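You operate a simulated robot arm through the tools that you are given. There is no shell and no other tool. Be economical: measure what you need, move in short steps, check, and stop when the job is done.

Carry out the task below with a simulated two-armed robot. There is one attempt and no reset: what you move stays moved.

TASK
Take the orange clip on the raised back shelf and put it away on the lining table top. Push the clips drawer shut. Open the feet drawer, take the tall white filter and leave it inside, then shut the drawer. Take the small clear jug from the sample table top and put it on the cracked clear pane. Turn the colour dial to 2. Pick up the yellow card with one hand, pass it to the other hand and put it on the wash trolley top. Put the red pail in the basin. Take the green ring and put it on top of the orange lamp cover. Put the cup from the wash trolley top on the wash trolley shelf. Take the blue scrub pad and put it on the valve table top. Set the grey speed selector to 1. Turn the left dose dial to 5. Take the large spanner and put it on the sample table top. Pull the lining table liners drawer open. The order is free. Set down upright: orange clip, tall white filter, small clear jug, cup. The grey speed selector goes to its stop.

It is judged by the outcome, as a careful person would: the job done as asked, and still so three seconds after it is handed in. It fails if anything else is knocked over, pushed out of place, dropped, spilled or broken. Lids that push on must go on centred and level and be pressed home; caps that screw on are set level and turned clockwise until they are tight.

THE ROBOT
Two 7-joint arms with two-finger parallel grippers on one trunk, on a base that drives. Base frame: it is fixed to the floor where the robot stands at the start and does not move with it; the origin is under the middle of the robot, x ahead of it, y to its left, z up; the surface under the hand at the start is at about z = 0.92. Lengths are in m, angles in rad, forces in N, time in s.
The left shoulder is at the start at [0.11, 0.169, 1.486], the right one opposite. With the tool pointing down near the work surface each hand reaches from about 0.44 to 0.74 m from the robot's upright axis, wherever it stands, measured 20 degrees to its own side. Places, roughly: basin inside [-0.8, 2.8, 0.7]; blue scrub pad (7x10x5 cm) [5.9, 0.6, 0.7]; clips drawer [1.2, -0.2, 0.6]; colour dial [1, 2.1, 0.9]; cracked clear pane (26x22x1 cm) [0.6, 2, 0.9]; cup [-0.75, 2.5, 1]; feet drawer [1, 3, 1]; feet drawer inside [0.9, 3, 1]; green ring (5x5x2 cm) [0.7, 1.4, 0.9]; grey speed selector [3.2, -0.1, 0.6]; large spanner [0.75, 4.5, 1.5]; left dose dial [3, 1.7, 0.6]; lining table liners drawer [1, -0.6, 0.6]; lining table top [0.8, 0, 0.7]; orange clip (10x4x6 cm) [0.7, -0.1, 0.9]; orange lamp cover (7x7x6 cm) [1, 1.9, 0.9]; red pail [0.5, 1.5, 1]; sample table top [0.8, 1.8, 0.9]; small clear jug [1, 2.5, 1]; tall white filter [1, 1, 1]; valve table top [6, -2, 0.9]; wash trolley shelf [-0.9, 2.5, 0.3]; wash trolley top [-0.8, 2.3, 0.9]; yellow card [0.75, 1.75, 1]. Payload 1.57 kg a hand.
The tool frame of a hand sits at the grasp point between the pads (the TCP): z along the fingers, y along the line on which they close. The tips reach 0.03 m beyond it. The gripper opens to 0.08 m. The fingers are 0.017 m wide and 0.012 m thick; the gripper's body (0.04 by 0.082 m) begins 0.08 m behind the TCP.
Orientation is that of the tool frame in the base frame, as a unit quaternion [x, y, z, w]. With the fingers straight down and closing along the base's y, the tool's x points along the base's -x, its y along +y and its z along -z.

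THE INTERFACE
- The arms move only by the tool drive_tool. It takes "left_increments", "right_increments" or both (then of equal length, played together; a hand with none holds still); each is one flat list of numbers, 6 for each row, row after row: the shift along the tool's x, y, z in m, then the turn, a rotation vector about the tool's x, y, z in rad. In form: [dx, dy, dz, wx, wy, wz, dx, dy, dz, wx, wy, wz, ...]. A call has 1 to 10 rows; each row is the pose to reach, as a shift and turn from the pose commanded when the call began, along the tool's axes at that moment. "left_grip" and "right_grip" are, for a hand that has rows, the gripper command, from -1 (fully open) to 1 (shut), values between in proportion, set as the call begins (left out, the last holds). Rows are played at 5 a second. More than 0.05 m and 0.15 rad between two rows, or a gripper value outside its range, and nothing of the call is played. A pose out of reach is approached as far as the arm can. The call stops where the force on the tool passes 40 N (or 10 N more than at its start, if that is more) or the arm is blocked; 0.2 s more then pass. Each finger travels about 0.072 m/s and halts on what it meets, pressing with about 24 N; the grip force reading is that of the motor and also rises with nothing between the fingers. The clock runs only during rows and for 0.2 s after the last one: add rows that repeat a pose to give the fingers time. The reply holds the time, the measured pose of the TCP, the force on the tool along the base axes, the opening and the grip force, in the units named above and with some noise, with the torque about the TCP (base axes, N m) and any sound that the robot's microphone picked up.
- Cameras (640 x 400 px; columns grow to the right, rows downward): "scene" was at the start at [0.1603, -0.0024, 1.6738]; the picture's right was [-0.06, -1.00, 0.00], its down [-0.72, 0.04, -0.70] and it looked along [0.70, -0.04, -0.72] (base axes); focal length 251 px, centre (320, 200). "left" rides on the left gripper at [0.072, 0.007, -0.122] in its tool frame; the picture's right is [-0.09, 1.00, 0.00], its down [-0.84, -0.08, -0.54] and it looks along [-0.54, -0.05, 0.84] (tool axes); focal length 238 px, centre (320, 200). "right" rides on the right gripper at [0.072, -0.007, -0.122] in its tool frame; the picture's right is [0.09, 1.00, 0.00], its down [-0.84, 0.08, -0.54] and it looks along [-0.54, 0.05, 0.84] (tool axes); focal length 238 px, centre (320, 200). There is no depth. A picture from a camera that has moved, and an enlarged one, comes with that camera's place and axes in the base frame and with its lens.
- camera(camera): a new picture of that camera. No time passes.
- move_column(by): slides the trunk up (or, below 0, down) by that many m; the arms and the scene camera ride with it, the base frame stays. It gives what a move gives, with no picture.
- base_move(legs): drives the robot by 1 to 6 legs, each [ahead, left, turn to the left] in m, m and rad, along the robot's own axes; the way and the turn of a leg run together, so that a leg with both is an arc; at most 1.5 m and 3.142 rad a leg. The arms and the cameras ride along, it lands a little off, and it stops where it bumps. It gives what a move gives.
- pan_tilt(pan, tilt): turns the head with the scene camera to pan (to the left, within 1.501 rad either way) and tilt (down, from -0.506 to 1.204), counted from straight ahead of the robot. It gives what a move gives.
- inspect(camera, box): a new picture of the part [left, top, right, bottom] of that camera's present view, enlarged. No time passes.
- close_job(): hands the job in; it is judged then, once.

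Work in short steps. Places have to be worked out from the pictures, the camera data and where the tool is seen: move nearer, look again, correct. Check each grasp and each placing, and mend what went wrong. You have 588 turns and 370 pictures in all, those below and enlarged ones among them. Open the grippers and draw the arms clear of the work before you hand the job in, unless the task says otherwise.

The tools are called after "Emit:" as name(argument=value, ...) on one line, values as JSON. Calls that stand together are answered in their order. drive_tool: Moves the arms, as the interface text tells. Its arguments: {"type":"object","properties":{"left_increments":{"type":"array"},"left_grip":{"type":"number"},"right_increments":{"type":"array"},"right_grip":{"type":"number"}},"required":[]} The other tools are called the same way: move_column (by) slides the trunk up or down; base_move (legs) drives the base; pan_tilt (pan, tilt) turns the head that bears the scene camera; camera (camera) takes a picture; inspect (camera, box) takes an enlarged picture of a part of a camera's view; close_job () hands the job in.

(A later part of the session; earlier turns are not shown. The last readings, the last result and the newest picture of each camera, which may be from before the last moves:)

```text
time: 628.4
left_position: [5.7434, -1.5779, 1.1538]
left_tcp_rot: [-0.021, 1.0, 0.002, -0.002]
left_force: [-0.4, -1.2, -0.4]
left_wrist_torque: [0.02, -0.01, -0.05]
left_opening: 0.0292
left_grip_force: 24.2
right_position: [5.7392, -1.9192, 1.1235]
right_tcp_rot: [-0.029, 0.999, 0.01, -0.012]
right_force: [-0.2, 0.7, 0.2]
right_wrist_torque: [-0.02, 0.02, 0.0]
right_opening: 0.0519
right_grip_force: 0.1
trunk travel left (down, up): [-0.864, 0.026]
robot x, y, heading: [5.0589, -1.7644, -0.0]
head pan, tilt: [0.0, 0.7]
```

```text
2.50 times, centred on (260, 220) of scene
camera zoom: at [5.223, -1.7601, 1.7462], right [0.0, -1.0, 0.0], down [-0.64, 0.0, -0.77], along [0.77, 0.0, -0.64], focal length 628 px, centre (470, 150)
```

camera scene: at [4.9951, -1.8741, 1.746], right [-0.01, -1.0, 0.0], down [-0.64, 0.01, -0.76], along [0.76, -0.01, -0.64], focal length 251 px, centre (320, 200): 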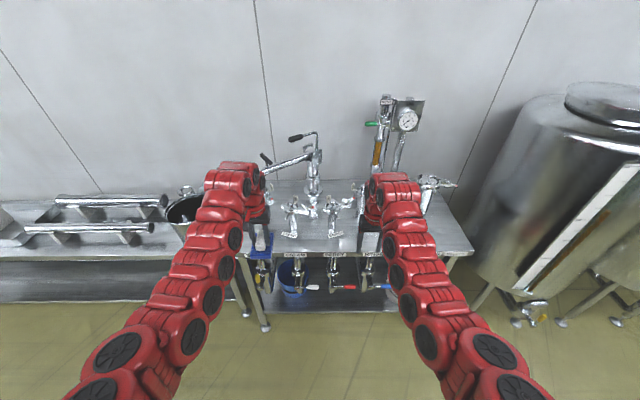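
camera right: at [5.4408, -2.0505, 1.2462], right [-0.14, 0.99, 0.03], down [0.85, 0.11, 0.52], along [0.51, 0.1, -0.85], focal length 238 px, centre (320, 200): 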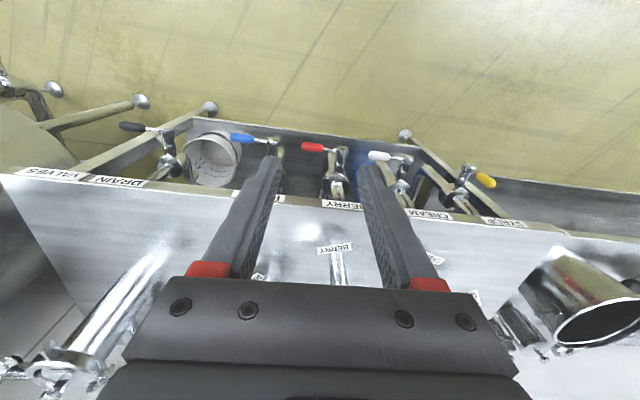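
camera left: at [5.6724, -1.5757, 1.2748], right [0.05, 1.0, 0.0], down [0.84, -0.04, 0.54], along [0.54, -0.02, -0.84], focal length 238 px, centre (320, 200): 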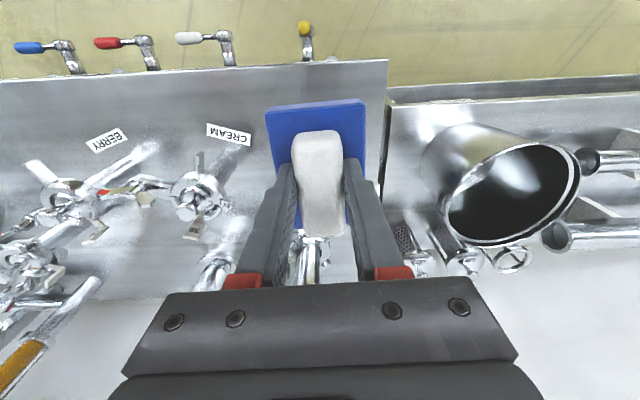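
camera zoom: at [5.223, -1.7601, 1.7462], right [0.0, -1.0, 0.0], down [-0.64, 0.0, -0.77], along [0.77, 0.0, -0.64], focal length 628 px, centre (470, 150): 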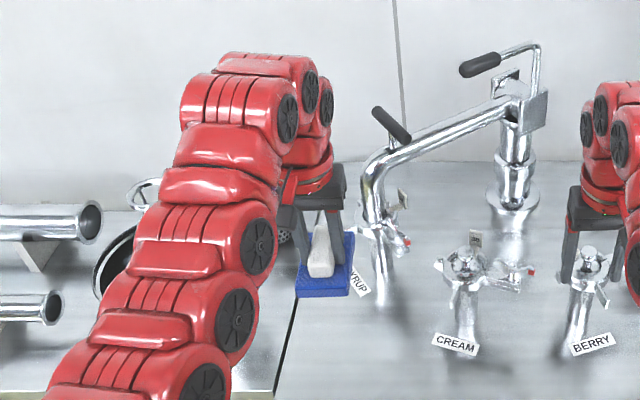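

Space is free in front of the SYRUP riser. Descend until contact.

Emit:
drive_tool(left_increments=[0, 0, 0.04, 0, 0, 0, 0, 0, 0.08, 0, 0, 0, 0, 0, 0.12, 0, 0, 0, 0, 0, 0.15, 0, 0, 0, 0, 0, 0.165, 0, 0, 0, 0, 0, 0.175, 0, 0, 0, 0, 0, 0.185, 0, 0, 0, 0, 0, 0.195, 0, 0, 0])

Emit:
camera(camera="left")

```text
time: 630.2
left_position: [5.7444, -1.5779, 0.9557]
left_tcp_rot: [-0.022, 1.0, 0.001, -0.004]
left_force: [0.3, 0.4, -1.0]
left_wrist_torque: [0.04, 0.01, 0.01]
left_opening: 0.0291
left_grip_force: 24.3
right_position: [5.7414, -1.9187, 1.1217]
right_tcp_rot: [-0.03, 0.999, 0.012, -0.012]
right_force: [0.3, -0.3, -0.3]
right_wrist_torque: [-0.01, -0.02, -0.01]
right_opening: 0.0521
right_grip_force: 0.1
trunk travel left (down, up): [-0.864, 0.026]
robot x, y, heading: [5.0596, -1.764, -0.001]
head pan, tilt: [0.0, 0.7]
```

```text
109 pictures are left
camera left: at [5.6726, -1.5748, 1.0788], right [0.05, 1.0, 0.0], down [0.84, -0.04, 0.54], along [0.54, -0.02, -0.84], focal length 238 px, centre (320, 200)
```

left: 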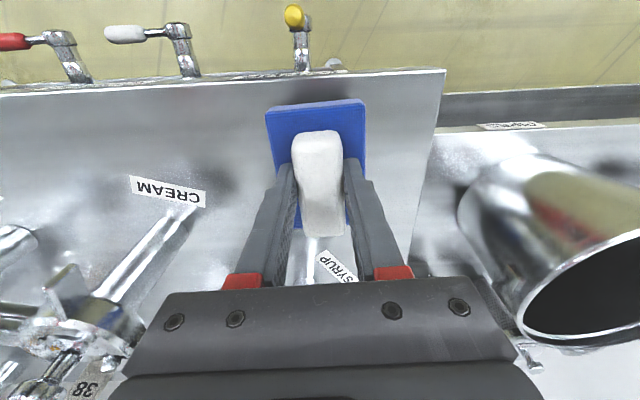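

Not yet in contact; continue down slowly.

Emit:
drive_tool(left_increments=[0, 0, 0.012, 0, 0, 0, 0, 0, 0.022, 0, 0, 0, 0, 0, 0.032, 0, 0, 0, 0, 0, 0.042, 0, 0, 0, 0, 0, 0.052, 0, 0, 0, 0, 0, 0.06, 0, 0, 0])

Emit:
camera(camera="left")

```text
time: 631.6
left_position: [5.7245, -1.5715, 0.9113]
left_tcp_rot: [-0.023, 1.0, 0.003, 0.0]
left_force: [0.9, 6.4, 27.3]
left_wrist_torque: [-0.07, 0.54, -0.16]
left_opening: 0.0292
left_grip_force: 24.4
left hand out of reach, approached as far as the arm can: row 2, 3, 4, 5, 6
right_position: [5.7377, -1.9193, 1.1234]
right_tcp_rot: [-0.029, 0.999, 0.011, -0.012]
right_force: [-0.3, -0.2, 0.2]
right_wrist_torque: [0.02, -0.01, 0.02]
right_opening: 0.0518
right_grip_force: 0.0
trunk travel left (down, up): [-0.864, 0.026]
robot x, y, heading: [5.0631, -1.76, 0.0]
head pan, tilt: [0.0, 0.7]
```

```text
108 pictures are left
camera left: at [5.6529, -1.5695, 1.0333], right [0.05, 1.0, 0.0], down [0.84, -0.04, 0.54], along [0.54, -0.02, -0.84], focal length 238 px, centre (320, 200)
```

left: 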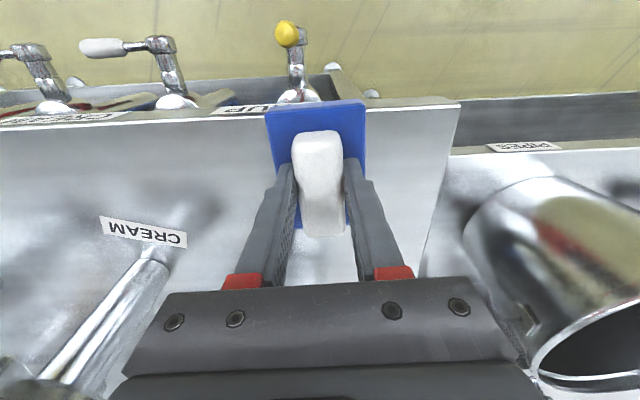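

It drifted to the front edge. Lift 3 cm, move the base 6 cm ahead, and set down again.

Emit:
drive_tool(left_increments=[0, 0, -0.03, 0, 0, 0, 0, 0, -0.03, 0, 0, 0])

Emit:
base_move(legs=[[0.06, 0, 0]])

Emit:
drive_tool(left_increments=[0, 0, 0.01, 0, 0, 0, 0, 0, 0.018, 0, 0, 0, 0, 0, 0.025, 0, 0, 0, 0, 0, 0.032, 0, 0, 0, 0, 0, 0.038, 0, 0, 0])

Emit:
camera(camera="left")

```text
time: 632.2
left_position: [5.7236, -1.5729, 0.9372]
left_tcp_rot: [-0.022, 1.0, 0.002, -0.004]
left_force: [-0.2, -0.3, 0.5]
left_wrist_torque: [0.0, -0.01, -0.05]
left_opening: 0.0291
left_grip_force: 24.0
right_position: [5.7399, -1.9184, 1.122]
right_tcp_rot: [-0.03, 0.999, 0.011, -0.012]
right_force: [-0.3, 0.7, 0.6]
right_wrist_torque: [0.01, 0.0, 0.0]
right_opening: 0.0519
right_grip_force: 0.0
trunk travel left (down, up): [-0.864, 0.026]
robot x, y, heading: [5.0611, -1.7611, -0.004]
head pan, tilt: [0.0, 0.7]
```

```text
time: 633.1
left_position: [5.7817, -1.5715, 0.9399]
left_tcp_rot: [-0.022, 1.0, 0.002, -0.001]
left_force: [-0.3, 0.5, 0.2]
left_wrist_torque: [0.01, 0.03, -0.02]
left_opening: 0.0291
left_grip_force: 23.6
right_position: [5.7941, -1.919, 1.1258]
right_tcp_rot: [-0.029, 0.999, 0.011, -0.011]
right_force: [-1.0, -0.5, -0.2]
right_wrist_torque: [0.01, -0.02, 0.0]
right_opening: 0.0519
right_grip_force: 0.1
trunk travel left (down, up): [-0.864, 0.026]
robot x, y, heading: [5.1222, -1.7628, -0.003]
head pan, tilt: [0.0, 0.7]
```

```text
time: 634.3
left_position: [5.7847, -1.5717, 0.9111]
left_tcp_rot: [-0.021, 1.0, 0.003, 0.004]
left_force: [-9.3, 0.3, 26.5]
left_wrist_torque: [-0.22, 0.82, -0.11]
left_opening: 0.0292
left_grip_force: 23.8
right_position: [5.7934, -1.9208, 1.1251]
right_tcp_rot: [-0.029, 0.999, 0.011, -0.012]
right_force: [0.5, 0.1, 0.3]
right_wrist_torque: [0.01, 0.03, 0.0]
right_opening: 0.0519
right_grip_force: 0.2
trunk travel left (down, up): [-0.864, 0.026]
robot x, y, heading: [5.1199, -1.7625, 0.0]
head pan, tilt: [0.0, 0.7]
stopped in row 5 (left hand): the force on the tool passed its limit at 52 N (the readings are from after the stop); the commanded pose is now the measured one
```

```text
107 pictures are left
camera left: at [5.7114, -1.5701, 1.0324], right [0.05, 1.0, 0.0], down [0.83, -0.04, 0.55], along [0.55, -0.02, -0.84], focal length 238 px, centre (320, 200)
```

left: 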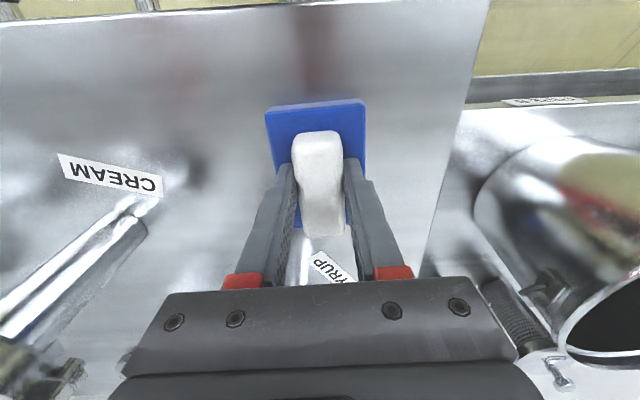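

Pad rests flat on the table. Release and rise.

Emit:
drive_tool(left_increments=[0, 0, -0.002, 0, 0, 0, 0, 0, -0.002, 0, 0, 0, 0, 0, -0.002, 0, 0, 0], left_grip=-0.4)

Emit:
drive_tool(left_increments=[0, 0, -0.04, 0, 0, 0, 0, 0, -0.08, 0, 0, 0, 0, 0, -0.12, 0, 0, 0, 0, 0, -0.16, 0, 0, 0, 0, 0, -0.2, 0, 0, 0])

Emit:
camera(camera="left")

```text
time: 635.1
left_position: [5.7874, -1.5699, 0.9113]
left_tcp_rot: [-0.023, 1.0, 0.002, 0.004]
left_force: [2.0, 5.7, 19.2]
left_wrist_torque: [-0.34, -0.1, 0.08]
left_opening: 0.0505
left_grip_force: 0.0
right_position: [5.7958, -1.919, 1.1239]
right_tcp_rot: [-0.029, 0.999, 0.011, -0.012]
right_force: [-0.2, 0.0, -0.6]
right_wrist_torque: [-0.02, 0.0, 0.0]
right_opening: 0.0522
right_grip_force: 0.0
trunk travel left (down, up): [-0.864, 0.026]
robot x, y, heading: [5.121, -1.7621, -0.002]
head pan, tilt: [0.0, 0.7]
```

```text
time: 636.3
left_position: [5.786, -1.5742, 1.1102]
left_tcp_rot: [-0.021, 1.0, 0.003, 0.002]
left_force: [-0.1, -0.8, 0.6]
left_wrist_torque: [0.0, 0.02, -0.01]
left_opening: 0.0561
left_grip_force: 0.0
right_position: [5.7968, -1.9218, 1.1229]
right_tcp_rot: [-0.029, 0.999, 0.012, -0.013]
right_force: [-0.4, -0.2, -0.1]
right_wrist_torque: [0.02, -0.02, 0.01]
right_opening: 0.052
right_grip_force: 0.0
trunk travel left (down, up): [-0.864, 0.026]
robot x, y, heading: [5.1222, -1.7614, -0.001]
head pan, tilt: [0.0, 0.7]
```

```text
106 pictures are left
camera left: at [5.7133, -1.5734, 1.2309], right [0.05, 1.0, 0.01], down [0.84, -0.05, 0.55], along [0.55, -0.02, -0.84], focal length 238 px, centre (320, 200)
```

left: 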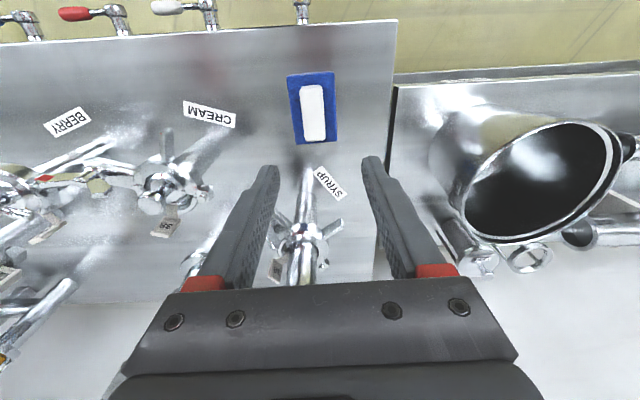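

Pad placed. Now return to the other side of the sample table by the same route: first back south.

Emit:
base_move(legs=[[-0.27, 0, 0], [0, 0, 1.57], [-1.4, 0, 0], [-1.4, 0, 0], [-1.15, 0.1, 0]])

Emit:
base_move(legs=[[0, 0.3, 0], [0, 0, 1.57]])

Emit:
pan_tilt(pan=0, tilt=0.5)

Emit:
camera(camera="scene")

```text
time: 660.7
left_position: [4.5841, -5.0569, 1.1073]
left_tcp_rot: [0.73, -0.684, -0.004, 0.001]
left_force: [0.3, -0.6, -0.3]
left_wrist_torque: [-0.01, 0.0, 0.01]
left_opening: 0.056
left_grip_force: 0.0
right_position: [4.929, -5.0395, 1.1228]
right_tcp_rot: [0.735, -0.677, 0.002, 0.017]
right_force: [-0.8, -0.5, -0.2]
right_wrist_torque: [-0.01, 0.01, 0.03]
right_opening: 0.0521
right_grip_force: 0.1
trunk travel left (down, up): [-0.864, 0.026]
robot x, y, heading: [4.787, -5.7232, 1.587]
head pan, tilt: [0.0, 0.7]
```

```text
time: 666.5
left_position: [3.8216, -5.9139, 1.1088]
left_tcp_rot: [1.0, 0.02, -0.003, 0.002]
left_force: [-0.4, 0.3, -0.1]
left_wrist_torque: [-0.01, -0.03, 0.01]
left_opening: 0.0559
left_grip_force: 0.0
right_position: [3.8121, -5.5678, 1.1229]
right_tcp_rot: [0.999, 0.028, 0.012, 0.011]
right_force: [0.5, 0.5, 0.3]
right_wrist_torque: [0.03, -0.01, -0.03]
right_opening: 0.0521
right_grip_force: 0.0
trunk travel left (down, up): [-0.864, 0.026]
robot x, y, heading: [4.4928, -5.7268, 3.133]
head pan, tilt: [0.0, 0.7]
```

```text
time: 667.2
left_position: [3.8211, -5.9136, 1.1068]
left_tcp_rot: [1.0, 0.021, -0.002, 0.002]
left_force: [0.2, -0.2, 0.8]
left_wrist_torque: [0.01, 0.02, -0.02]
left_opening: 0.0558
left_grip_force: 0.1
right_position: [3.8117, -5.5674, 1.1226]
right_tcp_rot: [0.999, 0.027, 0.014, 0.011]
right_force: [-0.7, 0.3, -0.1]
right_wrist_torque: [-0.01, -0.01, 0.0]
right_opening: 0.0518
right_grip_force: 0.1
trunk travel left (down, up): [-0.864, 0.026]
robot x, y, heading: [4.4878, -5.7266, 3.133]
head pan, tilt: [0.0, 0.499]
```

```text
105 pictures are left
camera scene: at [4.3195, -5.7241, 1.7637], right [0.01, 1.0, 0.0], down [0.48, 0.0, -0.88], along [-0.88, 0.0, -0.48], focal length 251 px, centre (320, 200)
```

scene: 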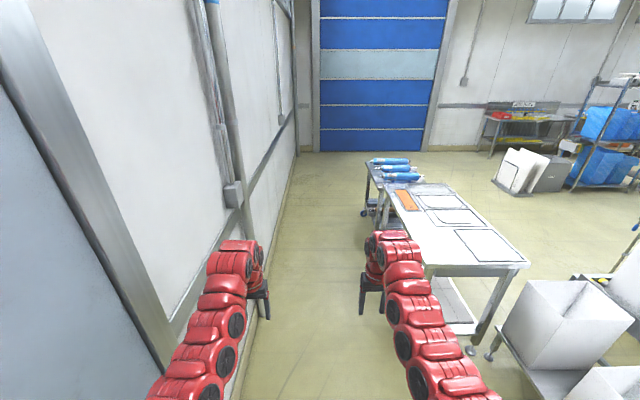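

Emit:
base_move(legs=[[1.4, 0, 0], [1.4, 0, 0], [0.75, 0, 0], [0, 0, -1.56]])

Emit:
camera(camera="scene")

```text
time: 688.2
left_position: [0.7759, -4.997, 1.1081]
left_tcp_rot: [0.711, -0.703, -0.003, 0.0]
left_force: [0.9, 1.1, -0.7]
left_wrist_torque: [0.0, -0.02, 0.01]
left_opening: 0.0559
left_grip_force: 0.0
right_position: [1.1236, -4.9949, 1.123]
right_tcp_rot: [0.717, -0.697, 0.002, 0.017]
right_force: [-0.7, -0.4, -0.3]
right_wrist_torque: [0.0, 0.0, -0.02]
right_opening: 0.052
right_grip_force: 0.1
trunk travel left (down, up): [-0.864, 0.026]
robot x, y, heading: [0.9463, -5.6725, 1.543]
head pan, tilt: [0.0, 0.499]
```

```text
104 pictures are left
camera scene: at [0.9499, -5.4969, 1.7637], right [1.0, -0.03, 0.0], down [-0.02, -0.48, -0.88], along [0.03, 0.88, -0.48], focal length 251 px, centre (320, 200)
```

scene: 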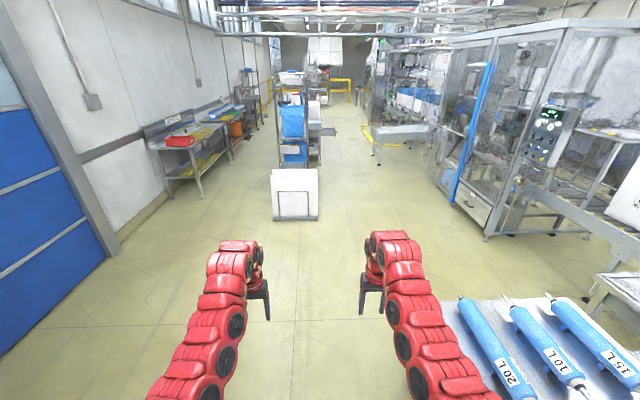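

Emit:
base_move(legs=[[1.2, 0, 0.028], [0, 1.1, 0], [1.4, 0, 0], [1.3, 0, 0]])

Emit:
camera(camera="scene")

```text
time: 712.2
left_position: [-0.3922, -1.1387, 1.108]
left_tcp_rot: [0.731, -0.682, -0.003, 0.0]
left_force: [-1.0, 0.8, -0.2]
left_wrist_torque: [0.0, -0.02, -0.01]
left_opening: 0.0562
left_grip_force: 0.0
right_position: [-0.0459, -1.121, 1.1226]
right_tcp_rot: [0.736, -0.677, 0.002, 0.017]
right_force: [-0.3, 0.6, 0.2]
right_wrist_torque: [0.02, 0.01, 0.01]
right_opening: 0.0522
right_grip_force: 0.1
trunk travel left (down, up): [-0.864, 0.026]
robot x, y, heading: [-0.1871, -1.8039, 1.593]
head pan, tilt: [0.0, 0.499]
```

```text
103 pictures are left
camera scene: at [-0.1908, -1.6302, 1.7638], right [1.0, 0.02, 0.0], down [0.01, -0.48, -0.88], along [-0.02, 0.88, -0.48], focal length 251 px, centre (320, 200)
```

scene: 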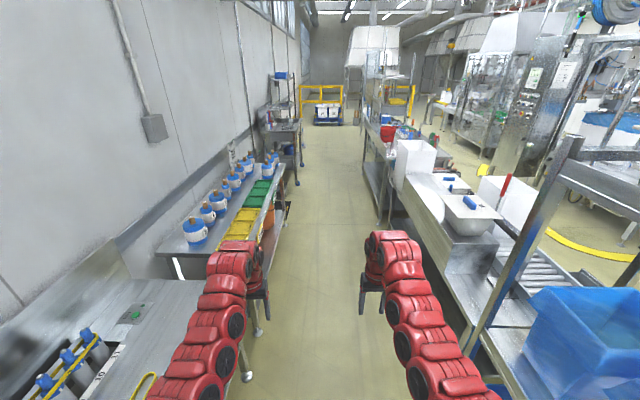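

Emit:
base_move(legs=[[1.4, -0.05, -0.023], [1.4, 0, 0]])

Emit:
pan_tilt(pan=0, tilt=0.5)

Emit:
camera(camera="scene")

```text
time: 725.8
left_position: [-0.2809, 1.6703, 1.1084]
left_tcp_rot: [0.715, -0.699, -0.003, 0.001]
left_force: [0.3, -0.1, -0.3]
left_wrist_torque: [-0.03, -0.01, 0.03]
left_opening: 0.056
left_grip_force: 0.1
right_position: [0.0645, 1.676, 1.1227]
right_tcp_rot: [0.721, -0.692, 0.002, 0.017]
right_force: [0.6, 0.4, -0.5]
right_wrist_torque: [0.01, 0.01, -0.01]
right_opening: 0.052
right_grip_force: 0.0
trunk travel left (down, up): [-0.864, 0.026]
robot x, y, heading: [-0.1036, 0.9992, 1.55]
head pan, tilt: [0.0, 0.499]
```

```text
time: 726.4
left_position: [-0.2821, 1.673, 1.108]
left_tcp_rot: [0.716, -0.699, -0.003, 0.0]
left_force: [0.1, -0.4, 0.2]
left_wrist_torque: [0.05, -0.01, -0.02]
left_opening: 0.0561
left_grip_force: 0.0
right_position: [0.0648, 1.6762, 1.1224]
right_tcp_rot: [0.721, -0.693, 0.002, 0.017]
right_force: [-0.1, -0.1, 0.4]
right_wrist_torque: [-0.01, -0.01, 0.01]
right_opening: 0.0521
right_grip_force: 0.0
trunk travel left (down, up): [-0.864, 0.026]
robot x, y, heading: [-0.1041, 0.9969, 1.549]
head pan, tilt: [0.0, 0.499]
```

```text
102 pictures are left
camera scene: at [-0.1012, 1.1727, 1.7637], right [1.0, -0.02, 0.0], down [-0.01, -0.48, -0.88], along [0.02, 0.88, -0.48], focal length 251 px, centre (320, 200)
```

scene: 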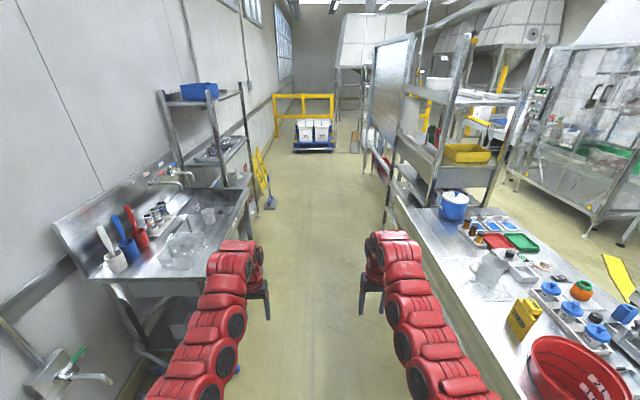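

I'm on the back side of the sample table. Move to y≈1.65 and turn to face it; look at the card and pail.

Emit:
base_move(legs=[[0.62, 0.05, 0], [0, 0, -1.55]])

Emit:
pan_tilt(pan=0, tilt=0.8)

Emit:
camera(camera="scene")

Emit:
camera(camera="left")

```text
time: 733.7
left_position: [0.5233, 1.8102, 1.1082]
left_tcp_rot: [-0.026, 1.0, 0.002, 0.002]
left_force: [-0.1, -0.1, -0.4]
left_wrist_torque: [0.01, 0.0, 0.01]
left_opening: 0.0559
left_grip_force: 0.1
right_position: [0.5371, 1.4636, 1.1229]
right_tcp_rot: [-0.033, 0.999, 0.011, -0.014]
right_force: [-0.8, -0.3, 0.7]
right_wrist_torque: [-0.02, -0.03, 0.01]
right_opening: 0.0519
right_grip_force: 0.1
trunk travel left (down, up): [-0.864, 0.026]
robot x, y, heading: [-0.1442, 1.6142, 0.005]
head pan, tilt: [0.0, 0.499]
```

```text
time: 734.5
left_position: [0.5229, 1.8094, 1.1096]
left_tcp_rot: [-0.026, 1.0, 0.002, 0.003]
left_force: [0.8, 0.3, -0.1]
left_wrist_torque: [0.02, 0.01, 0.01]
left_opening: 0.0561
left_grip_force: 0.1
right_position: [0.5351, 1.4629, 1.1227]
right_tcp_rot: [-0.033, 0.999, 0.011, -0.013]
right_force: [-0.2, 0.2, -0.4]
right_wrist_torque: [-0.01, 0.01, -0.01]
right_opening: 0.0521
right_grip_force: 0.1
trunk travel left (down, up): [-0.864, 0.026]
robot x, y, heading: [-0.1429, 1.6104, 0.006]
head pan, tilt: [0.0, 0.799]
```

```text
101 pictures are left
camera scene: at [0.0153, 1.6181, 1.7378], right [0.01, -1.0, 0.0], down [-0.72, 0.0, -0.7], along [0.7, 0.0, -0.72], focal length 251 px, centre (320, 200)
```

scene: 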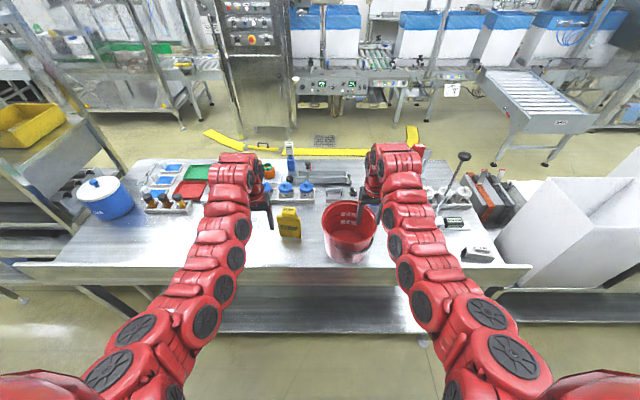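

```text
100 pictures are left
camera left: at [0.4499, 1.8111, 1.2294], right [0.04, 1.0, 0.0], down [0.84, -0.04, 0.55], along [0.55, -0.02, -0.84], focal length 238 px, centre (320, 200)
```

left: 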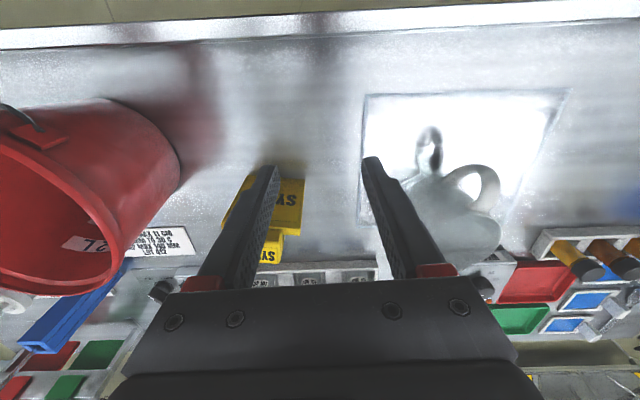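

Emit:
inspect(camera="scene", box=[240, 170, 400, 280])

Emit:
inspect(camera="left", box=[200, 130, 340, 270])

```text
3.64 times, centred on (320, 225) of scene
camera zoom: at [0.0153, 1.6181, 1.7378], right [0.01, -1.0, 0.0], down [-0.72, 0.0, -0.7], along [0.7, 0.0, -0.72], focal length 913 px, centre (320, 109)
```

zoom: 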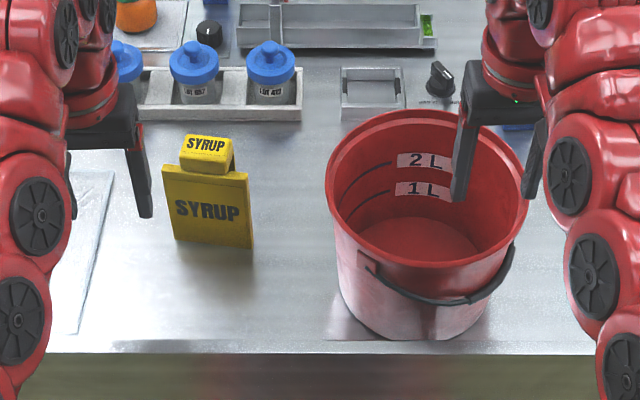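

```text
2.86 times, centred on (270, 200) of left
camera zoom: at [0.4499, 1.8111, 1.2294], right [0.04, 1.0, 0.0], down [0.84, -0.04, 0.55], along [0.55, -0.02, -0.84], focal length 681 px, centre (463, 200)
```

zoom: 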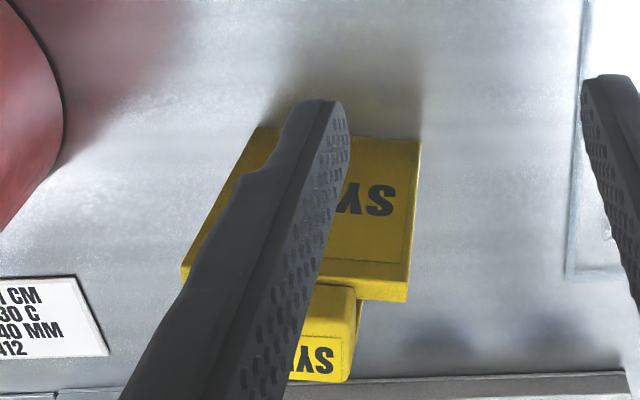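

The card is a "SYRUP" plate (≈9.5 cm wide, standing at (0.615,1.735)) with a 5-cm grip block on top (z 1.02–1.05). Plan: right hand grips the block from above, turns it 90°, left hand takes the plate's near edge. First move the base 0.24 m left.

Emit:
base_move(legs=[[0, 0.24, -0.005]])

Emit:
drive_tool(right_increments=[-0.03, 0.01, 0, 0, -0.025, 0, -0.06, 0.02, 0, 0, -0.025, 0, -0.085, 0.03, 0, 0, -0.025, 0], right_grip=-1)

Emit:
camera(camera="right")

```text
time: 736.2
left_position: [0.5239, 2.0443, 1.1086]
left_tcp_rot: [-0.021, 1.0, 0.003, 0.002]
left_force: [0.0, -0.4, 0.4]
left_wrist_torque: [-0.01, -0.03, -0.02]
left_opening: 0.056
left_grip_force: 0.1
right_position: [0.5346, 1.6969, 1.1232]
right_tcp_rot: [-0.029, 0.999, 0.012, -0.013]
right_force: [-0.2, 0.3, -0.4]
right_wrist_torque: [0.03, 0.0, -0.01]
right_opening: 0.0519
right_grip_force: 0.0
trunk travel left (down, up): [-0.864, 0.026]
robot x, y, heading: [-0.1493, 1.8528, -0.0]
head pan, tilt: [0.0, 0.799]
```

```text
time: 737.0
left_position: [0.5229, 2.0425, 1.1079]
left_tcp_rot: [-0.021, 1.0, 0.002, 0.003]
left_force: [0.7, -0.8, 0.2]
left_wrist_torque: [0.01, 0.0, 0.0]
left_opening: 0.0559
left_grip_force: 0.0
right_position: [0.5797, 1.7165, 1.122]
right_tcp_rot: [-0.028, 1.0, 0.012, -0.001]
right_force: [-0.5, -0.2, 0.7]
right_wrist_torque: [-0.01, 0.03, -0.01]
right_opening: 0.0801
right_grip_force: 0.0
right hand out of reach, approached as far as the arm can: row 2, 3
trunk travel left (down, up): [-0.864, 0.026]
robot x, y, heading: [-0.1464, 1.8566, 0.003]
head pan, tilt: [0.0, 0.799]
```

```text
97 pictures are left
camera right: at [0.509, 1.703, 1.2451], right [-0.15, 0.99, 0.02], down [0.83, 0.11, 0.54], along [0.54, 0.1, -0.84], focal length 238 px, centre (320, 200)
```

right: 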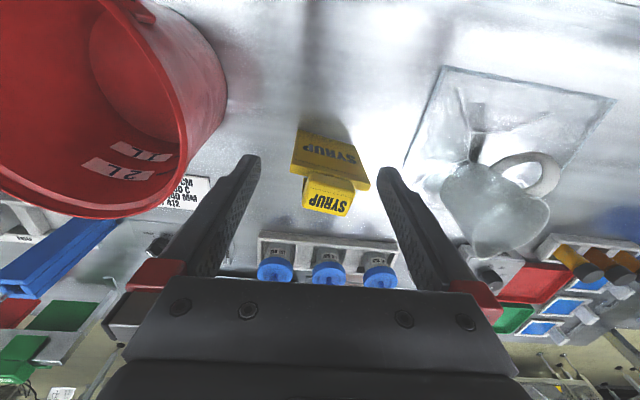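

Block centre ≈(0.628,1.733). Drive 0.1 m ahead, then align over it.

Emit:
base_move(legs=[[0.1, 0, 0]])

Emit:
drive_tool(right_increments=[0.02, 0.008, 0, 0, 0, 0.045, 0.05, 0.014, 0.01, 0, 0, 0.09, 0.05, 0.014, 0.03, 0, 0, 0.09])

Emit:
camera(camera="right")

```text
time: 738.2
left_position: [0.6234, 2.0437, 1.1096]
left_tcp_rot: [-0.021, 1.0, 0.002, 0.004]
left_force: [-1.0, 0.0, 0.1]
left_wrist_torque: [0.04, 0.03, 0.02]
left_opening: 0.056
left_grip_force: 0.1
right_position: [0.6787, 1.7174, 1.1231]
right_tcp_rot: [-0.028, 1.0, 0.011, 0.0]
right_force: [-0.5, 0.1, 0.1]
right_wrist_torque: [-0.02, 0.01, -0.03]
right_opening: 0.0799
right_grip_force: 0.1
trunk travel left (down, up): [-0.864, 0.026]
robot x, y, heading: [-0.0446, 1.8569, 0.0]
head pan, tilt: [0.0, 0.799]
```

```text
time: 739.0
left_position: [0.6251, 2.0447, 1.1075]
left_tcp_rot: [-0.021, 1.0, 0.002, 0.002]
left_force: [0.9, -0.6, 0.8]
left_wrist_torque: [-0.01, 0.01, -0.03]
left_opening: 0.0558
left_grip_force: 0.0
right_position: [0.632, 1.7299, 1.0906]
right_tcp_rot: [0.018, 1.0, 0.013, -0.002]
right_force: [0.7, -0.3, -0.3]
right_wrist_torque: [-0.02, 0.03, 0.02]
right_opening: 0.0804
right_grip_force: 0.1
trunk travel left (down, up): [-0.864, 0.026]
robot x, y, heading: [-0.0488, 1.8547, -0.002]
head pan, tilt: [0.0, 0.799]
```

```text
96 pictures are left
camera right: at [0.5597, 1.7218, 1.2131], right [-0.06, 1.0, 0.02], down [0.84, 0.04, 0.54], along [0.54, 0.05, -0.84], focal length 238 px, centre (320, 200)
```

right: 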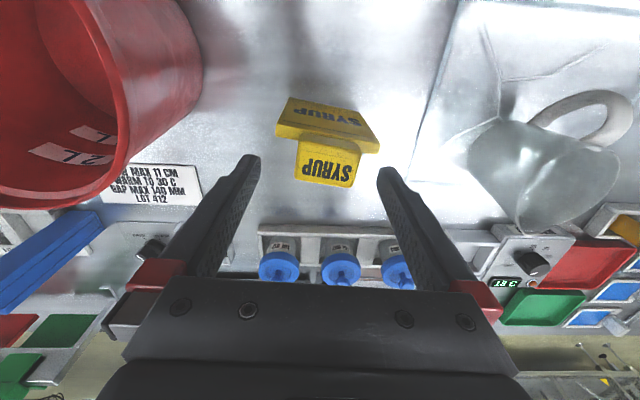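

Emit:
drive_tool(right_increments=[0, 0.004, 0.012, 0, 0, 0.05, 0, 0.005, 0.025, 0, 0, 0.1, 0, 0.005, 0.035, 0, 0, 0.1, 0, 0.005, 0.04, 0, 0, 0.1])

Emit:
camera(camera="right")

```text
time: 740.0
left_position: [0.623, 2.0444, 1.1084]
left_tcp_rot: [-0.021, 1.0, 0.002, 0.002]
left_force: [-0.5, -0.2, -0.4]
left_wrist_torque: [-0.01, 0.0, 0.0]
left_opening: 0.0558
left_grip_force: 0.0
right_position: [0.6298, 1.7359, 1.0543]
right_tcp_rot: [0.067, 0.998, 0.011, -0.002]
right_force: [-0.7, 0.3, 0.2]
right_wrist_torque: [-0.01, 0.02, 0.02]
right_opening: 0.0803
right_grip_force: 0.1
trunk travel left (down, up): [-0.864, 0.026]
robot x, y, heading: [-0.0456, 1.8542, -0.002]
head pan, tilt: [0.0, 0.799]
```

```text
95 pictures are left
camera right: at [0.5576, 1.7361, 1.1757], right [0.04, 1.0, 0.02], down [0.84, -0.05, 0.54], along [0.54, 0.0, -0.84], focal length 238 px, centre (320, 200)
```

right: 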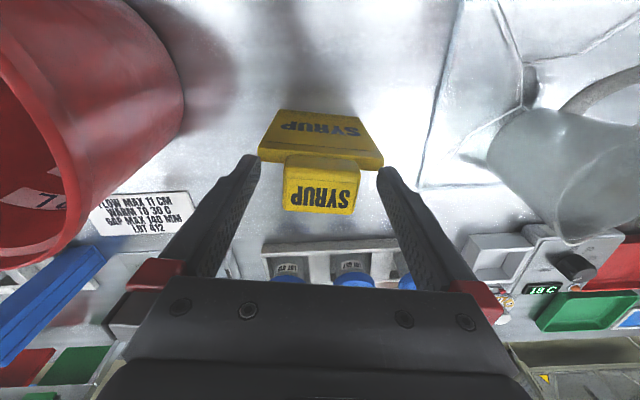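

Aligned. Close on the block and lift.

Emit:
drive_tool(right_increments=[0, 0, 0, 0, 0, 0, 0, 0, 0, 0, 0, 0, 0, 0, 0, 0, 0, 0, 0, 0, 0, 0, 0, 0], right_grip=1)

Emit:
drive_tool(right_increments=[0, 0, -0.03, 0, 0, 0, 0, 0, -0.07, 0, 0, 0, 0, 0, -0.11, 0, 0, 0, 0, 0, -0.15, 0, 0, 0])

Emit:
camera(camera="right")

```text
time: 741.0
left_position: [0.6233, 2.0444, 1.1085]
left_tcp_rot: [-0.021, 1.0, 0.001, 0.002]
left_force: [0.8, -0.8, 0.5]
left_wrist_torque: [0.02, 0.0, -0.01]
left_opening: 0.0561
left_grip_force: 0.2
right_position: [0.631, 1.7368, 1.055]
right_tcp_rot: [0.066, 0.998, 0.011, -0.002]
right_force: [-0.4, 1.0, 1.0]
right_wrist_torque: [-0.09, -0.01, -0.02]
right_opening: 0.049
right_grip_force: 24.4
trunk travel left (down, up): [-0.864, 0.026]
robot x, y, heading: [-0.0436, 1.8562, -0.004]
head pan, tilt: [0.0, 0.799]
```

```text
time: 742.0
left_position: [0.6221, 2.0443, 1.1084]
left_tcp_rot: [-0.021, 1.0, 0.002, 0.003]
left_force: [-0.6, -1.1, 0.3]
left_wrist_torque: [0.0, -0.03, -0.01]
left_opening: 0.0558
left_grip_force: 0.2
right_position: [0.6303, 1.7324, 1.2055]
right_tcp_rot: [0.066, 0.998, 0.011, -0.001]
right_force: [0.1, -0.1, -0.6]
right_wrist_torque: [-0.01, 0.0, 0.01]
right_opening: 0.0489
right_grip_force: 23.8
trunk travel left (down, up): [-0.864, 0.026]
robot x, y, heading: [-0.0489, 1.8565, -0.002]
head pan, tilt: [0.0, 0.799]
```

```text
94 pictures are left
camera right: at [0.5582, 1.7312, 1.3265], right [0.04, 1.0, 0.02], down [0.84, -0.05, 0.54], along [0.54, 0.0, -0.84], focal length 238 px, centre (320, 200)
```

right: 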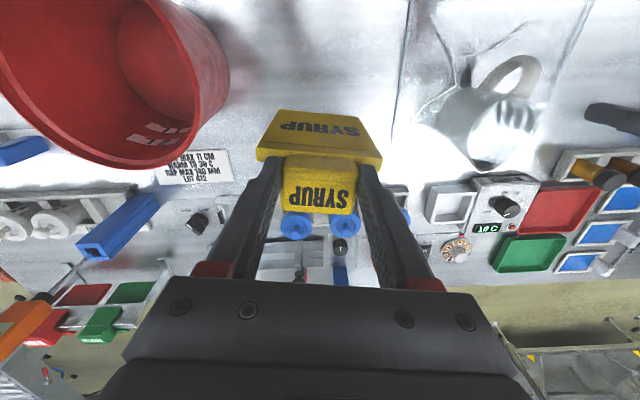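

Card held. Bring it to the middle (y≈1.87) and turn it 82° clockwise so that its near edge faces the robot.

Emit:
drive_tool(right_increments=[0.005, 0.0135, 0, 0, 0, 0.144, 0.01, 0.027, 0, 0, 0, 0.288, 0.015, 0.0405, 0, 0, 0, 0.432, 0.02, 0.054, 0, 0, 0, 0.576, 0.025, 0.0675, 0, 0, 0, 0.72, 0.03, 0.081, 0, 0, 0, 0.864, 0.035, 0.0945, 0, 0, 0, 1.008, 0.04, 0.108, 0, 0, 0, 1.152, 0.045, 0.1215, 0, 0, 0, 1.296, 0.048, 0.135, 0, 0, 0, 1.44])

Emit:
drive_tool(left_increments=[0.02, 0, 0, 0, -0.13, 0, 0.04, 0.0, 0, 0, -0.26, 0, 0.06, 0, 0, 0, -0.39, 0, 0.08, 0, 0, 0, -0.52, 0, 0.1, 0, 0, 0, -0.65, 0, 0.11, 0, 0, 0, -0.785, 0], left_grip=-0.5)

Emit:
camera(camera="scene")

Emit:
camera(camera="left")

```text
time: 744.2
left_position: [0.6228, 2.0447, 1.1084]
left_tcp_rot: [-0.02, 1.0, 0.002, 0.002]
left_force: [0.5, 0.6, 0.4]
left_wrist_torque: [-0.05, -0.02, 0.02]
left_opening: 0.056
left_grip_force: 0.0
right_position: [0.5995, 1.8719, 1.207]
right_tcp_rot: [0.709, 0.705, 0.008, -0.008]
right_force: [-0.3, -0.3, -1.0]
right_wrist_torque: [0.02, 0.0, -0.02]
right_opening: 0.0492
right_grip_force: 24.2
trunk travel left (down, up): [-0.864, 0.026]
robot x, y, heading: [-0.047, 1.8582, -0.005]
head pan, tilt: [0.0, 0.799]
```

```text
time: 745.6
left_position: [0.5311, 2.0361, 1.1089]
left_tcp_rot: [-0.018, 0.937, 0.011, 0.35]
left_force: [0.0, -0.2, -0.1]
left_wrist_torque: [0.01, 0.0, 0.04]
left_opening: 0.0599
left_grip_force: 0.1
left hand out of reach, approached as far as the arm can: row 6
right_position: [0.6005, 1.8717, 1.2066]
right_tcp_rot: [0.708, 0.706, 0.006, -0.009]
right_force: [-0.4, 0.3, -0.8]
right_wrist_torque: [0.0, -0.02, -0.04]
right_opening: 0.0488
right_grip_force: 24.0
trunk travel left (down, up): [-0.864, 0.026]
robot x, y, heading: [-0.0488, 1.8543, -0.005]
head pan, tilt: [0.0, 0.799]
```

```text
93 pictures are left
camera scene: at [0.1149, 1.8577, 1.7377], right [0.0, -1.0, 0.0], down [-0.72, 0.0, -0.7], along [0.7, 0.0, -0.72], focal length 251 px, centre (320, 200)
```

scene: 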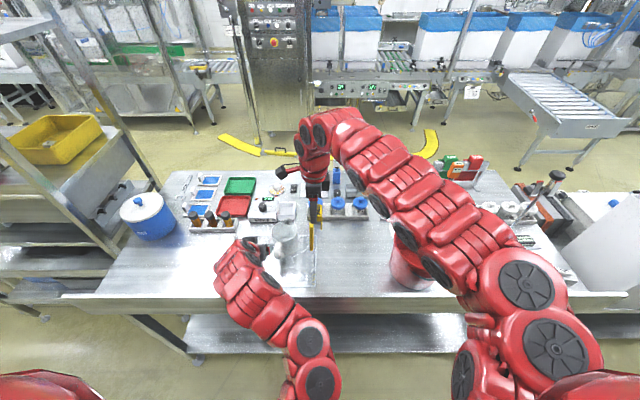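

```text
92 pictures are left
camera left: at [0.3969, 2.0364, 1.1527], right [0.03, 1.0, 0.07], down [0.28, -0.07, 0.96], along [0.96, -0.01, -0.28], focal length 238 px, centre (320, 200)
```

left: 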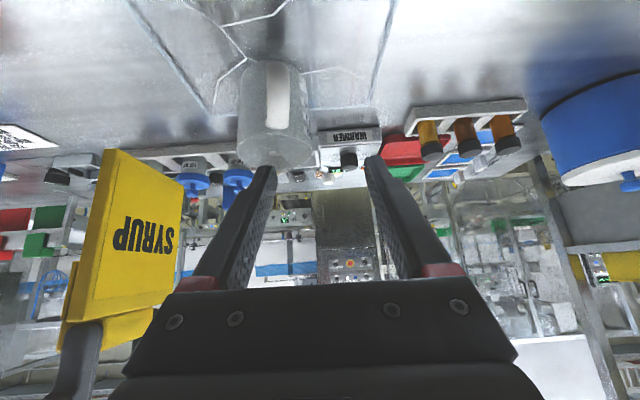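

The card's near edge is at ≈(0.555,1.875), z 1.055–1.17. Bring the left hand in front of it, then in along its tool axis.

Emit:
drive_tool(left_increments=[-0.005, -0.03, -0.03, 0, 0, 0, -0.01, -0.065, -0.05, 0, 0, 0, -0.015, -0.1, -0.061, 0, 0, 0, -0.02, -0.13, -0.061, 0, 0, 0, -0.0216, -0.159, -0.061, 0, 0, 0])

Emit:
camera(camera="left")

```text
time: 746.8
left_position: [0.5177, 1.8735, 1.1674]
left_tcp_rot: [-0.019, 0.937, 0.01, 0.349]
left_force: [0.3, -0.1, -0.3]
left_wrist_torque: [0.0, 0.02, 0.02]
left_opening: 0.0597
left_grip_force: 0.0
left hand out of reach, approached as far as the arm can: row 1, 2, 3
right_position: [0.6005, 1.8723, 1.2077]
right_tcp_rot: [0.708, 0.706, 0.007, -0.01]
right_force: [0.0, 0.6, -0.3]
right_wrist_torque: [0.02, 0.02, 0.03]
right_opening: 0.0489
right_grip_force: 23.9
trunk travel left (down, up): [-0.864, 0.026]
robot x, y, heading: [-0.0439, 1.8566, -0.006]
head pan, tilt: [0.0, 0.799]
```

```text
91 pictures are left
camera left: at [0.3821, 1.8728, 1.2119], right [0.03, 1.0, 0.07], down [0.28, -0.07, 0.96], along [0.96, -0.01, -0.28], focal length 238 px, centre (320, 200)
```

left: 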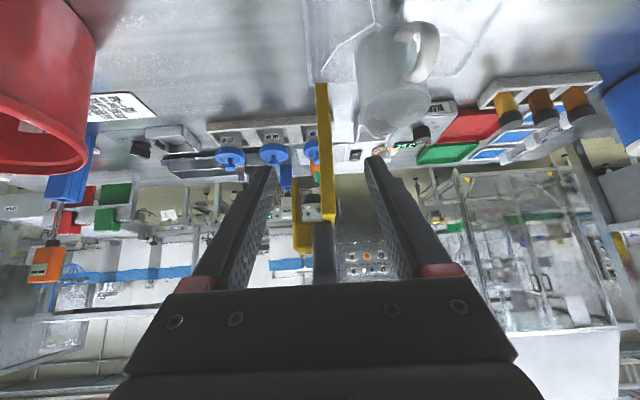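

The plate's edge is right between the fingers. Advance and close the left hand.

Emit:
drive_tool(left_increments=[0, 0.003, 0.02, 0, 0, 0, 0, 0.006, 0.04, 0, 0, 0, 0, 0.006, 0.06, 0, 0, 0])

Emit:
drive_tool(left_increments=[0, 0, 0, 0, 0, 0, 0, 0, 0, 0, 0, 0, 0, 0, 0, 0, 0, 0, 0, 0, 0, 0, 0, 0], left_grip=1)

Emit:
camera(camera="left")

```text
time: 747.6
left_position: [0.5551, 1.8819, 1.1234]
left_tcp_rot: [-0.019, 0.936, 0.01, 0.35]
left_force: [-0.5, -0.6, 1.4]
left_wrist_torque: [0.0, -0.01, 0.03]
left_opening: 0.0601
left_grip_force: 0.0
right_position: [0.6002, 1.8713, 1.2069]
right_tcp_rot: [0.708, 0.706, 0.008, -0.009]
right_force: [-0.3, -0.6, -0.8]
right_wrist_torque: [0.04, -0.01, -0.01]
right_opening: 0.049
right_grip_force: 23.9
trunk travel left (down, up): [-0.864, 0.026]
robot x, y, heading: [-0.0436, 1.8545, -0.008]
head pan, tilt: [0.0, 0.799]
```

```text
time: 748.6
left_position: [0.5523, 1.8811, 1.1232]
left_tcp_rot: [-0.017, 0.936, 0.01, 0.35]
left_force: [1.0, -12.4, 0.4]
left_wrist_torque: [0.14, 0.0, -0.47]
left_opening: 0.0109
left_grip_force: 24.1
right_position: [0.5995, 1.8731, 1.2074]
right_tcp_rot: [0.707, 0.707, 0.008, -0.01]
right_force: [-0.2, 11.8, -1.9]
right_wrist_torque: [0.89, 0.05, -0.14]
right_opening: 0.0491
right_grip_force: 23.9
trunk travel left (down, up): [-0.864, 0.026]
robot x, y, heading: [-0.0444, 1.856, -0.007]
head pan, tilt: [0.0, 0.799]
```

```text
90 pictures are left
camera left: at [0.4189, 1.8807, 1.1672], right [0.03, 1.0, 0.07], down [0.28, -0.07, 0.96], along [0.96, -0.01, -0.28], focal length 238 px, centre (320, 200)
```

left: 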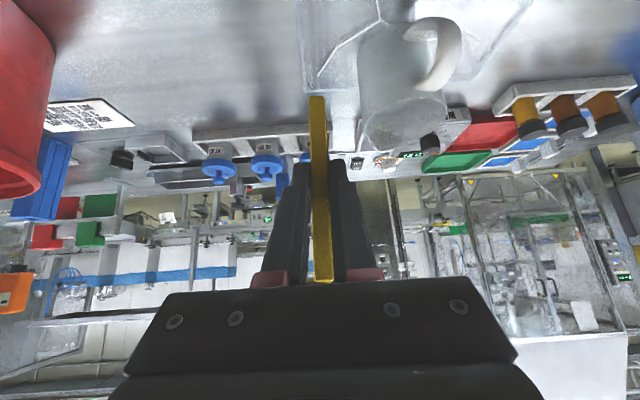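

Left holds the plate. Open the right hand and lift it away.

Emit:
drive_tool(right_increments=[0, 0, 0, 0, 0, 0, 0, 0, 0, 0, 0, 0, 0, 0, 0, 0, 0, 0], right_grip=-0.6)

Emit:
drive_tool(right_increments=[0, 0, -0.02, 0, 0, 0, 0, 0, -0.045, 0, 0, 0, 0, 0, -0.07, 0, 0, 0, -0.03, 0, -0.09, 0, 0, 0, -0.06, 0, -0.1, 0, 0, 0, -0.1, 0, -0.1, 0, 0, 0])

Emit:
camera(camera="left")

Emit:
camera(camera="scene")

```text
time: 749.4
left_position: [0.5545, 1.882, 1.1226]
left_tcp_rot: [-0.018, 0.937, 0.011, 0.349]
left_force: [-0.2, 0.5, -0.6]
left_wrist_torque: [0.01, 0.03, 0.02]
left_opening: 0.0104
left_grip_force: 23.8
right_position: [0.5998, 1.8714, 1.2071]
right_tcp_rot: [0.708, 0.706, 0.008, -0.009]
right_force: [-0.4, -1.0, -0.1]
right_wrist_torque: [0.0, 0.01, 0.0]
right_opening: 0.064
right_grip_force: 0.0
trunk travel left (down, up): [-0.864, 0.026]
robot x, y, heading: [-0.0445, 1.8542, -0.007]
head pan, tilt: [0.0, 0.799]
```

```text
time: 750.8
left_position: [0.553, 1.8796, 1.1238]
left_tcp_rot: [-0.019, 0.936, 0.011, 0.35]
left_force: [0.9, 0.5, 1.0]
left_wrist_torque: [0.01, 0.03, 0.04]
left_opening: 0.0104
left_grip_force: 24.5
right_position: [0.6007, 1.7714, 1.3022]
right_tcp_rot: [0.707, 0.707, 0.009, -0.009]
right_force: [-0.2, -0.1, 0.0]
right_wrist_torque: [-0.01, 0.04, -0.03]
right_opening: 0.0638
right_grip_force: 0.1
trunk travel left (down, up): [-0.864, 0.026]
robot x, y, heading: [-0.0443, 1.8537, -0.001]
head pan, tilt: [0.0, 0.799]
```

```text
89 pictures are left
camera left: at [0.4187, 1.8805, 1.1674], right [0.03, 1.0, 0.07], down [0.28, -0.07, 0.96], along [0.96, -0.01, -0.28], focal length 238 px, centre (320, 200)
```

left: 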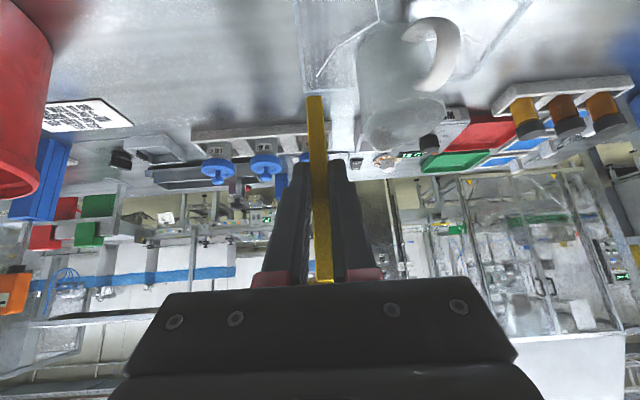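

```text
88 pictures are left
camera scene: at [0.114, 1.8554, 1.7378], right [0.0, -1.0, 0.0], down [-0.72, 0.0, -0.7], along [0.7, 0.0, -0.72], focal length 251 px, centre (320, 200)
```

scene: 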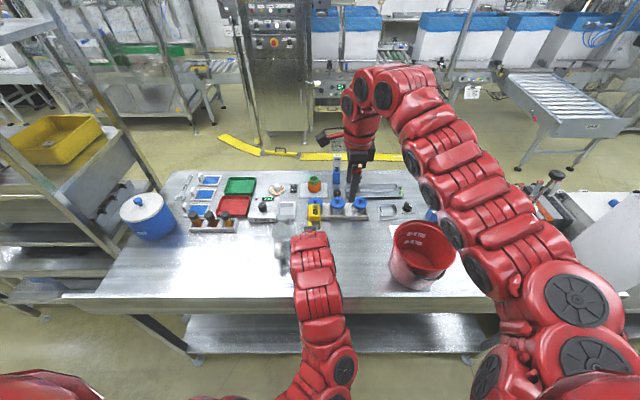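

Handover done: the left hand holds the card. Restore the right hand, back off and turn left to face +y along the wash trolley.

Emit:
drive_tool(right_increments=[0, 0, 0, 0, 0, -0.144, 0, 0, 0, 0, 0, -0.288, 0, 0, 0, 0, 0, -0.432, 0, 0, 0, 0, 0, -0.576, 0, 0, 0, 0, 0, -0.72, 0, 0, 0, 0, 0, -0.864, 0, 0, 0, 0, 0, -1.008, 0, 0, 0, 0, 0, -1.152, 0, 0, 0, 0, 0, -1.296, 0, 0, 0, 0, 0, -1.44])

Emit:
base_move(legs=[[-0.06, 0, 0], [0, 0, 1.57]])

Emit:
pan_tilt(pan=0.7, tilt=0.7)

Emit:
camera(camera="scene")

```text
time: 753.0
left_position: [0.5532, 1.8818, 1.1229]
left_tcp_rot: [-0.017, 0.937, 0.009, 0.35]
left_force: [-0.2, 0.1, 0.2]
left_wrist_torque: [-0.01, 0.02, -0.02]
left_opening: 0.0104
left_grip_force: 24.1
right_position: [0.601, 1.77, 1.3021]
right_tcp_rot: [0.065, 0.998, 0.012, -0.002]
right_force: [0.2, -0.1, -0.4]
right_wrist_torque: [0.01, -0.01, 0.02]
right_opening: 0.0642
right_grip_force: 0.1
right hand out of reach, approached as far as the arm can: row 1, 4, 5, 6, 7, 8, 9, 10
trunk travel left (down, up): [-0.864, 0.026]
robot x, y, heading: [-0.0477, 1.8573, -0.002]
head pan, tilt: [0.0, 0.799]
```

```text
time: 757.8
left_position: [-0.1343, 2.4554, 1.1221]
left_tcp_rot: [0.676, -0.648, -0.255, -0.239]
left_force: [0.7, 0.0, 0.8]
left_wrist_torque: [-0.01, -0.01, -0.02]
left_opening: 0.0103
left_grip_force: 24.6
right_position: [-0.0233, 2.5026, 1.3014]
right_tcp_rot: [-0.659, 0.752, 0.008, -0.009]
right_force: [0.5, 0.8, 0.4]
right_wrist_torque: [0.04, 0.0, 0.02]
right_opening: 0.0641
right_grip_force: 0.1
trunk travel left (down, up): [-0.864, 0.026]
robot x, y, heading: [-0.109, 1.8558, 1.572]
head pan, tilt: [0.0, 0.799]
```

```text
time: 758.9
left_position: [-0.1343, 2.4539, 1.1221]
left_tcp_rot: [0.676, -0.648, -0.256, -0.24]
left_force: [0.5, -0.2, -0.8]
left_wrist_torque: [-0.01, -0.02, -0.03]
left_opening: 0.0103
left_grip_force: 23.8
right_position: [-0.024, 2.5033, 1.3016]
right_tcp_rot: [-0.659, 0.752, 0.008, -0.009]
right_force: [0.3, 0.7, 0.5]
right_wrist_torque: [-0.01, -0.03, 0.03]
right_opening: 0.064
right_grip_force: 0.0
trunk travel left (down, up): [-0.864, 0.026]
robot x, y, heading: [-0.1068, 1.8555, 1.571]
head pan, tilt: [0.7, 0.7]
```

```text
87 pictures are left
camera scene: at [-0.1609, 2.003, 1.746], right [0.77, 0.64, 0.0], down [0.41, -0.49, -0.76], along [-0.49, 0.59, -0.64], focal length 251 px, centre (320, 200)
```

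scene: 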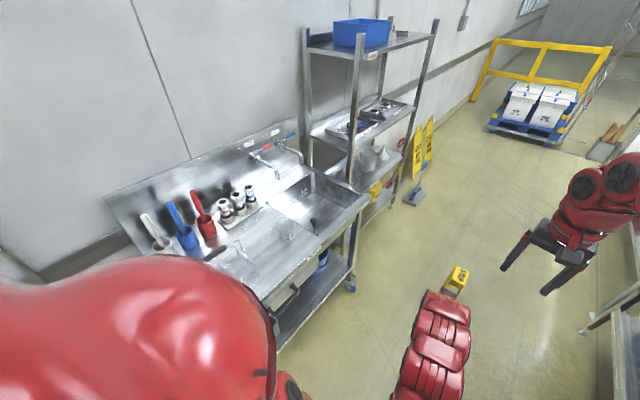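

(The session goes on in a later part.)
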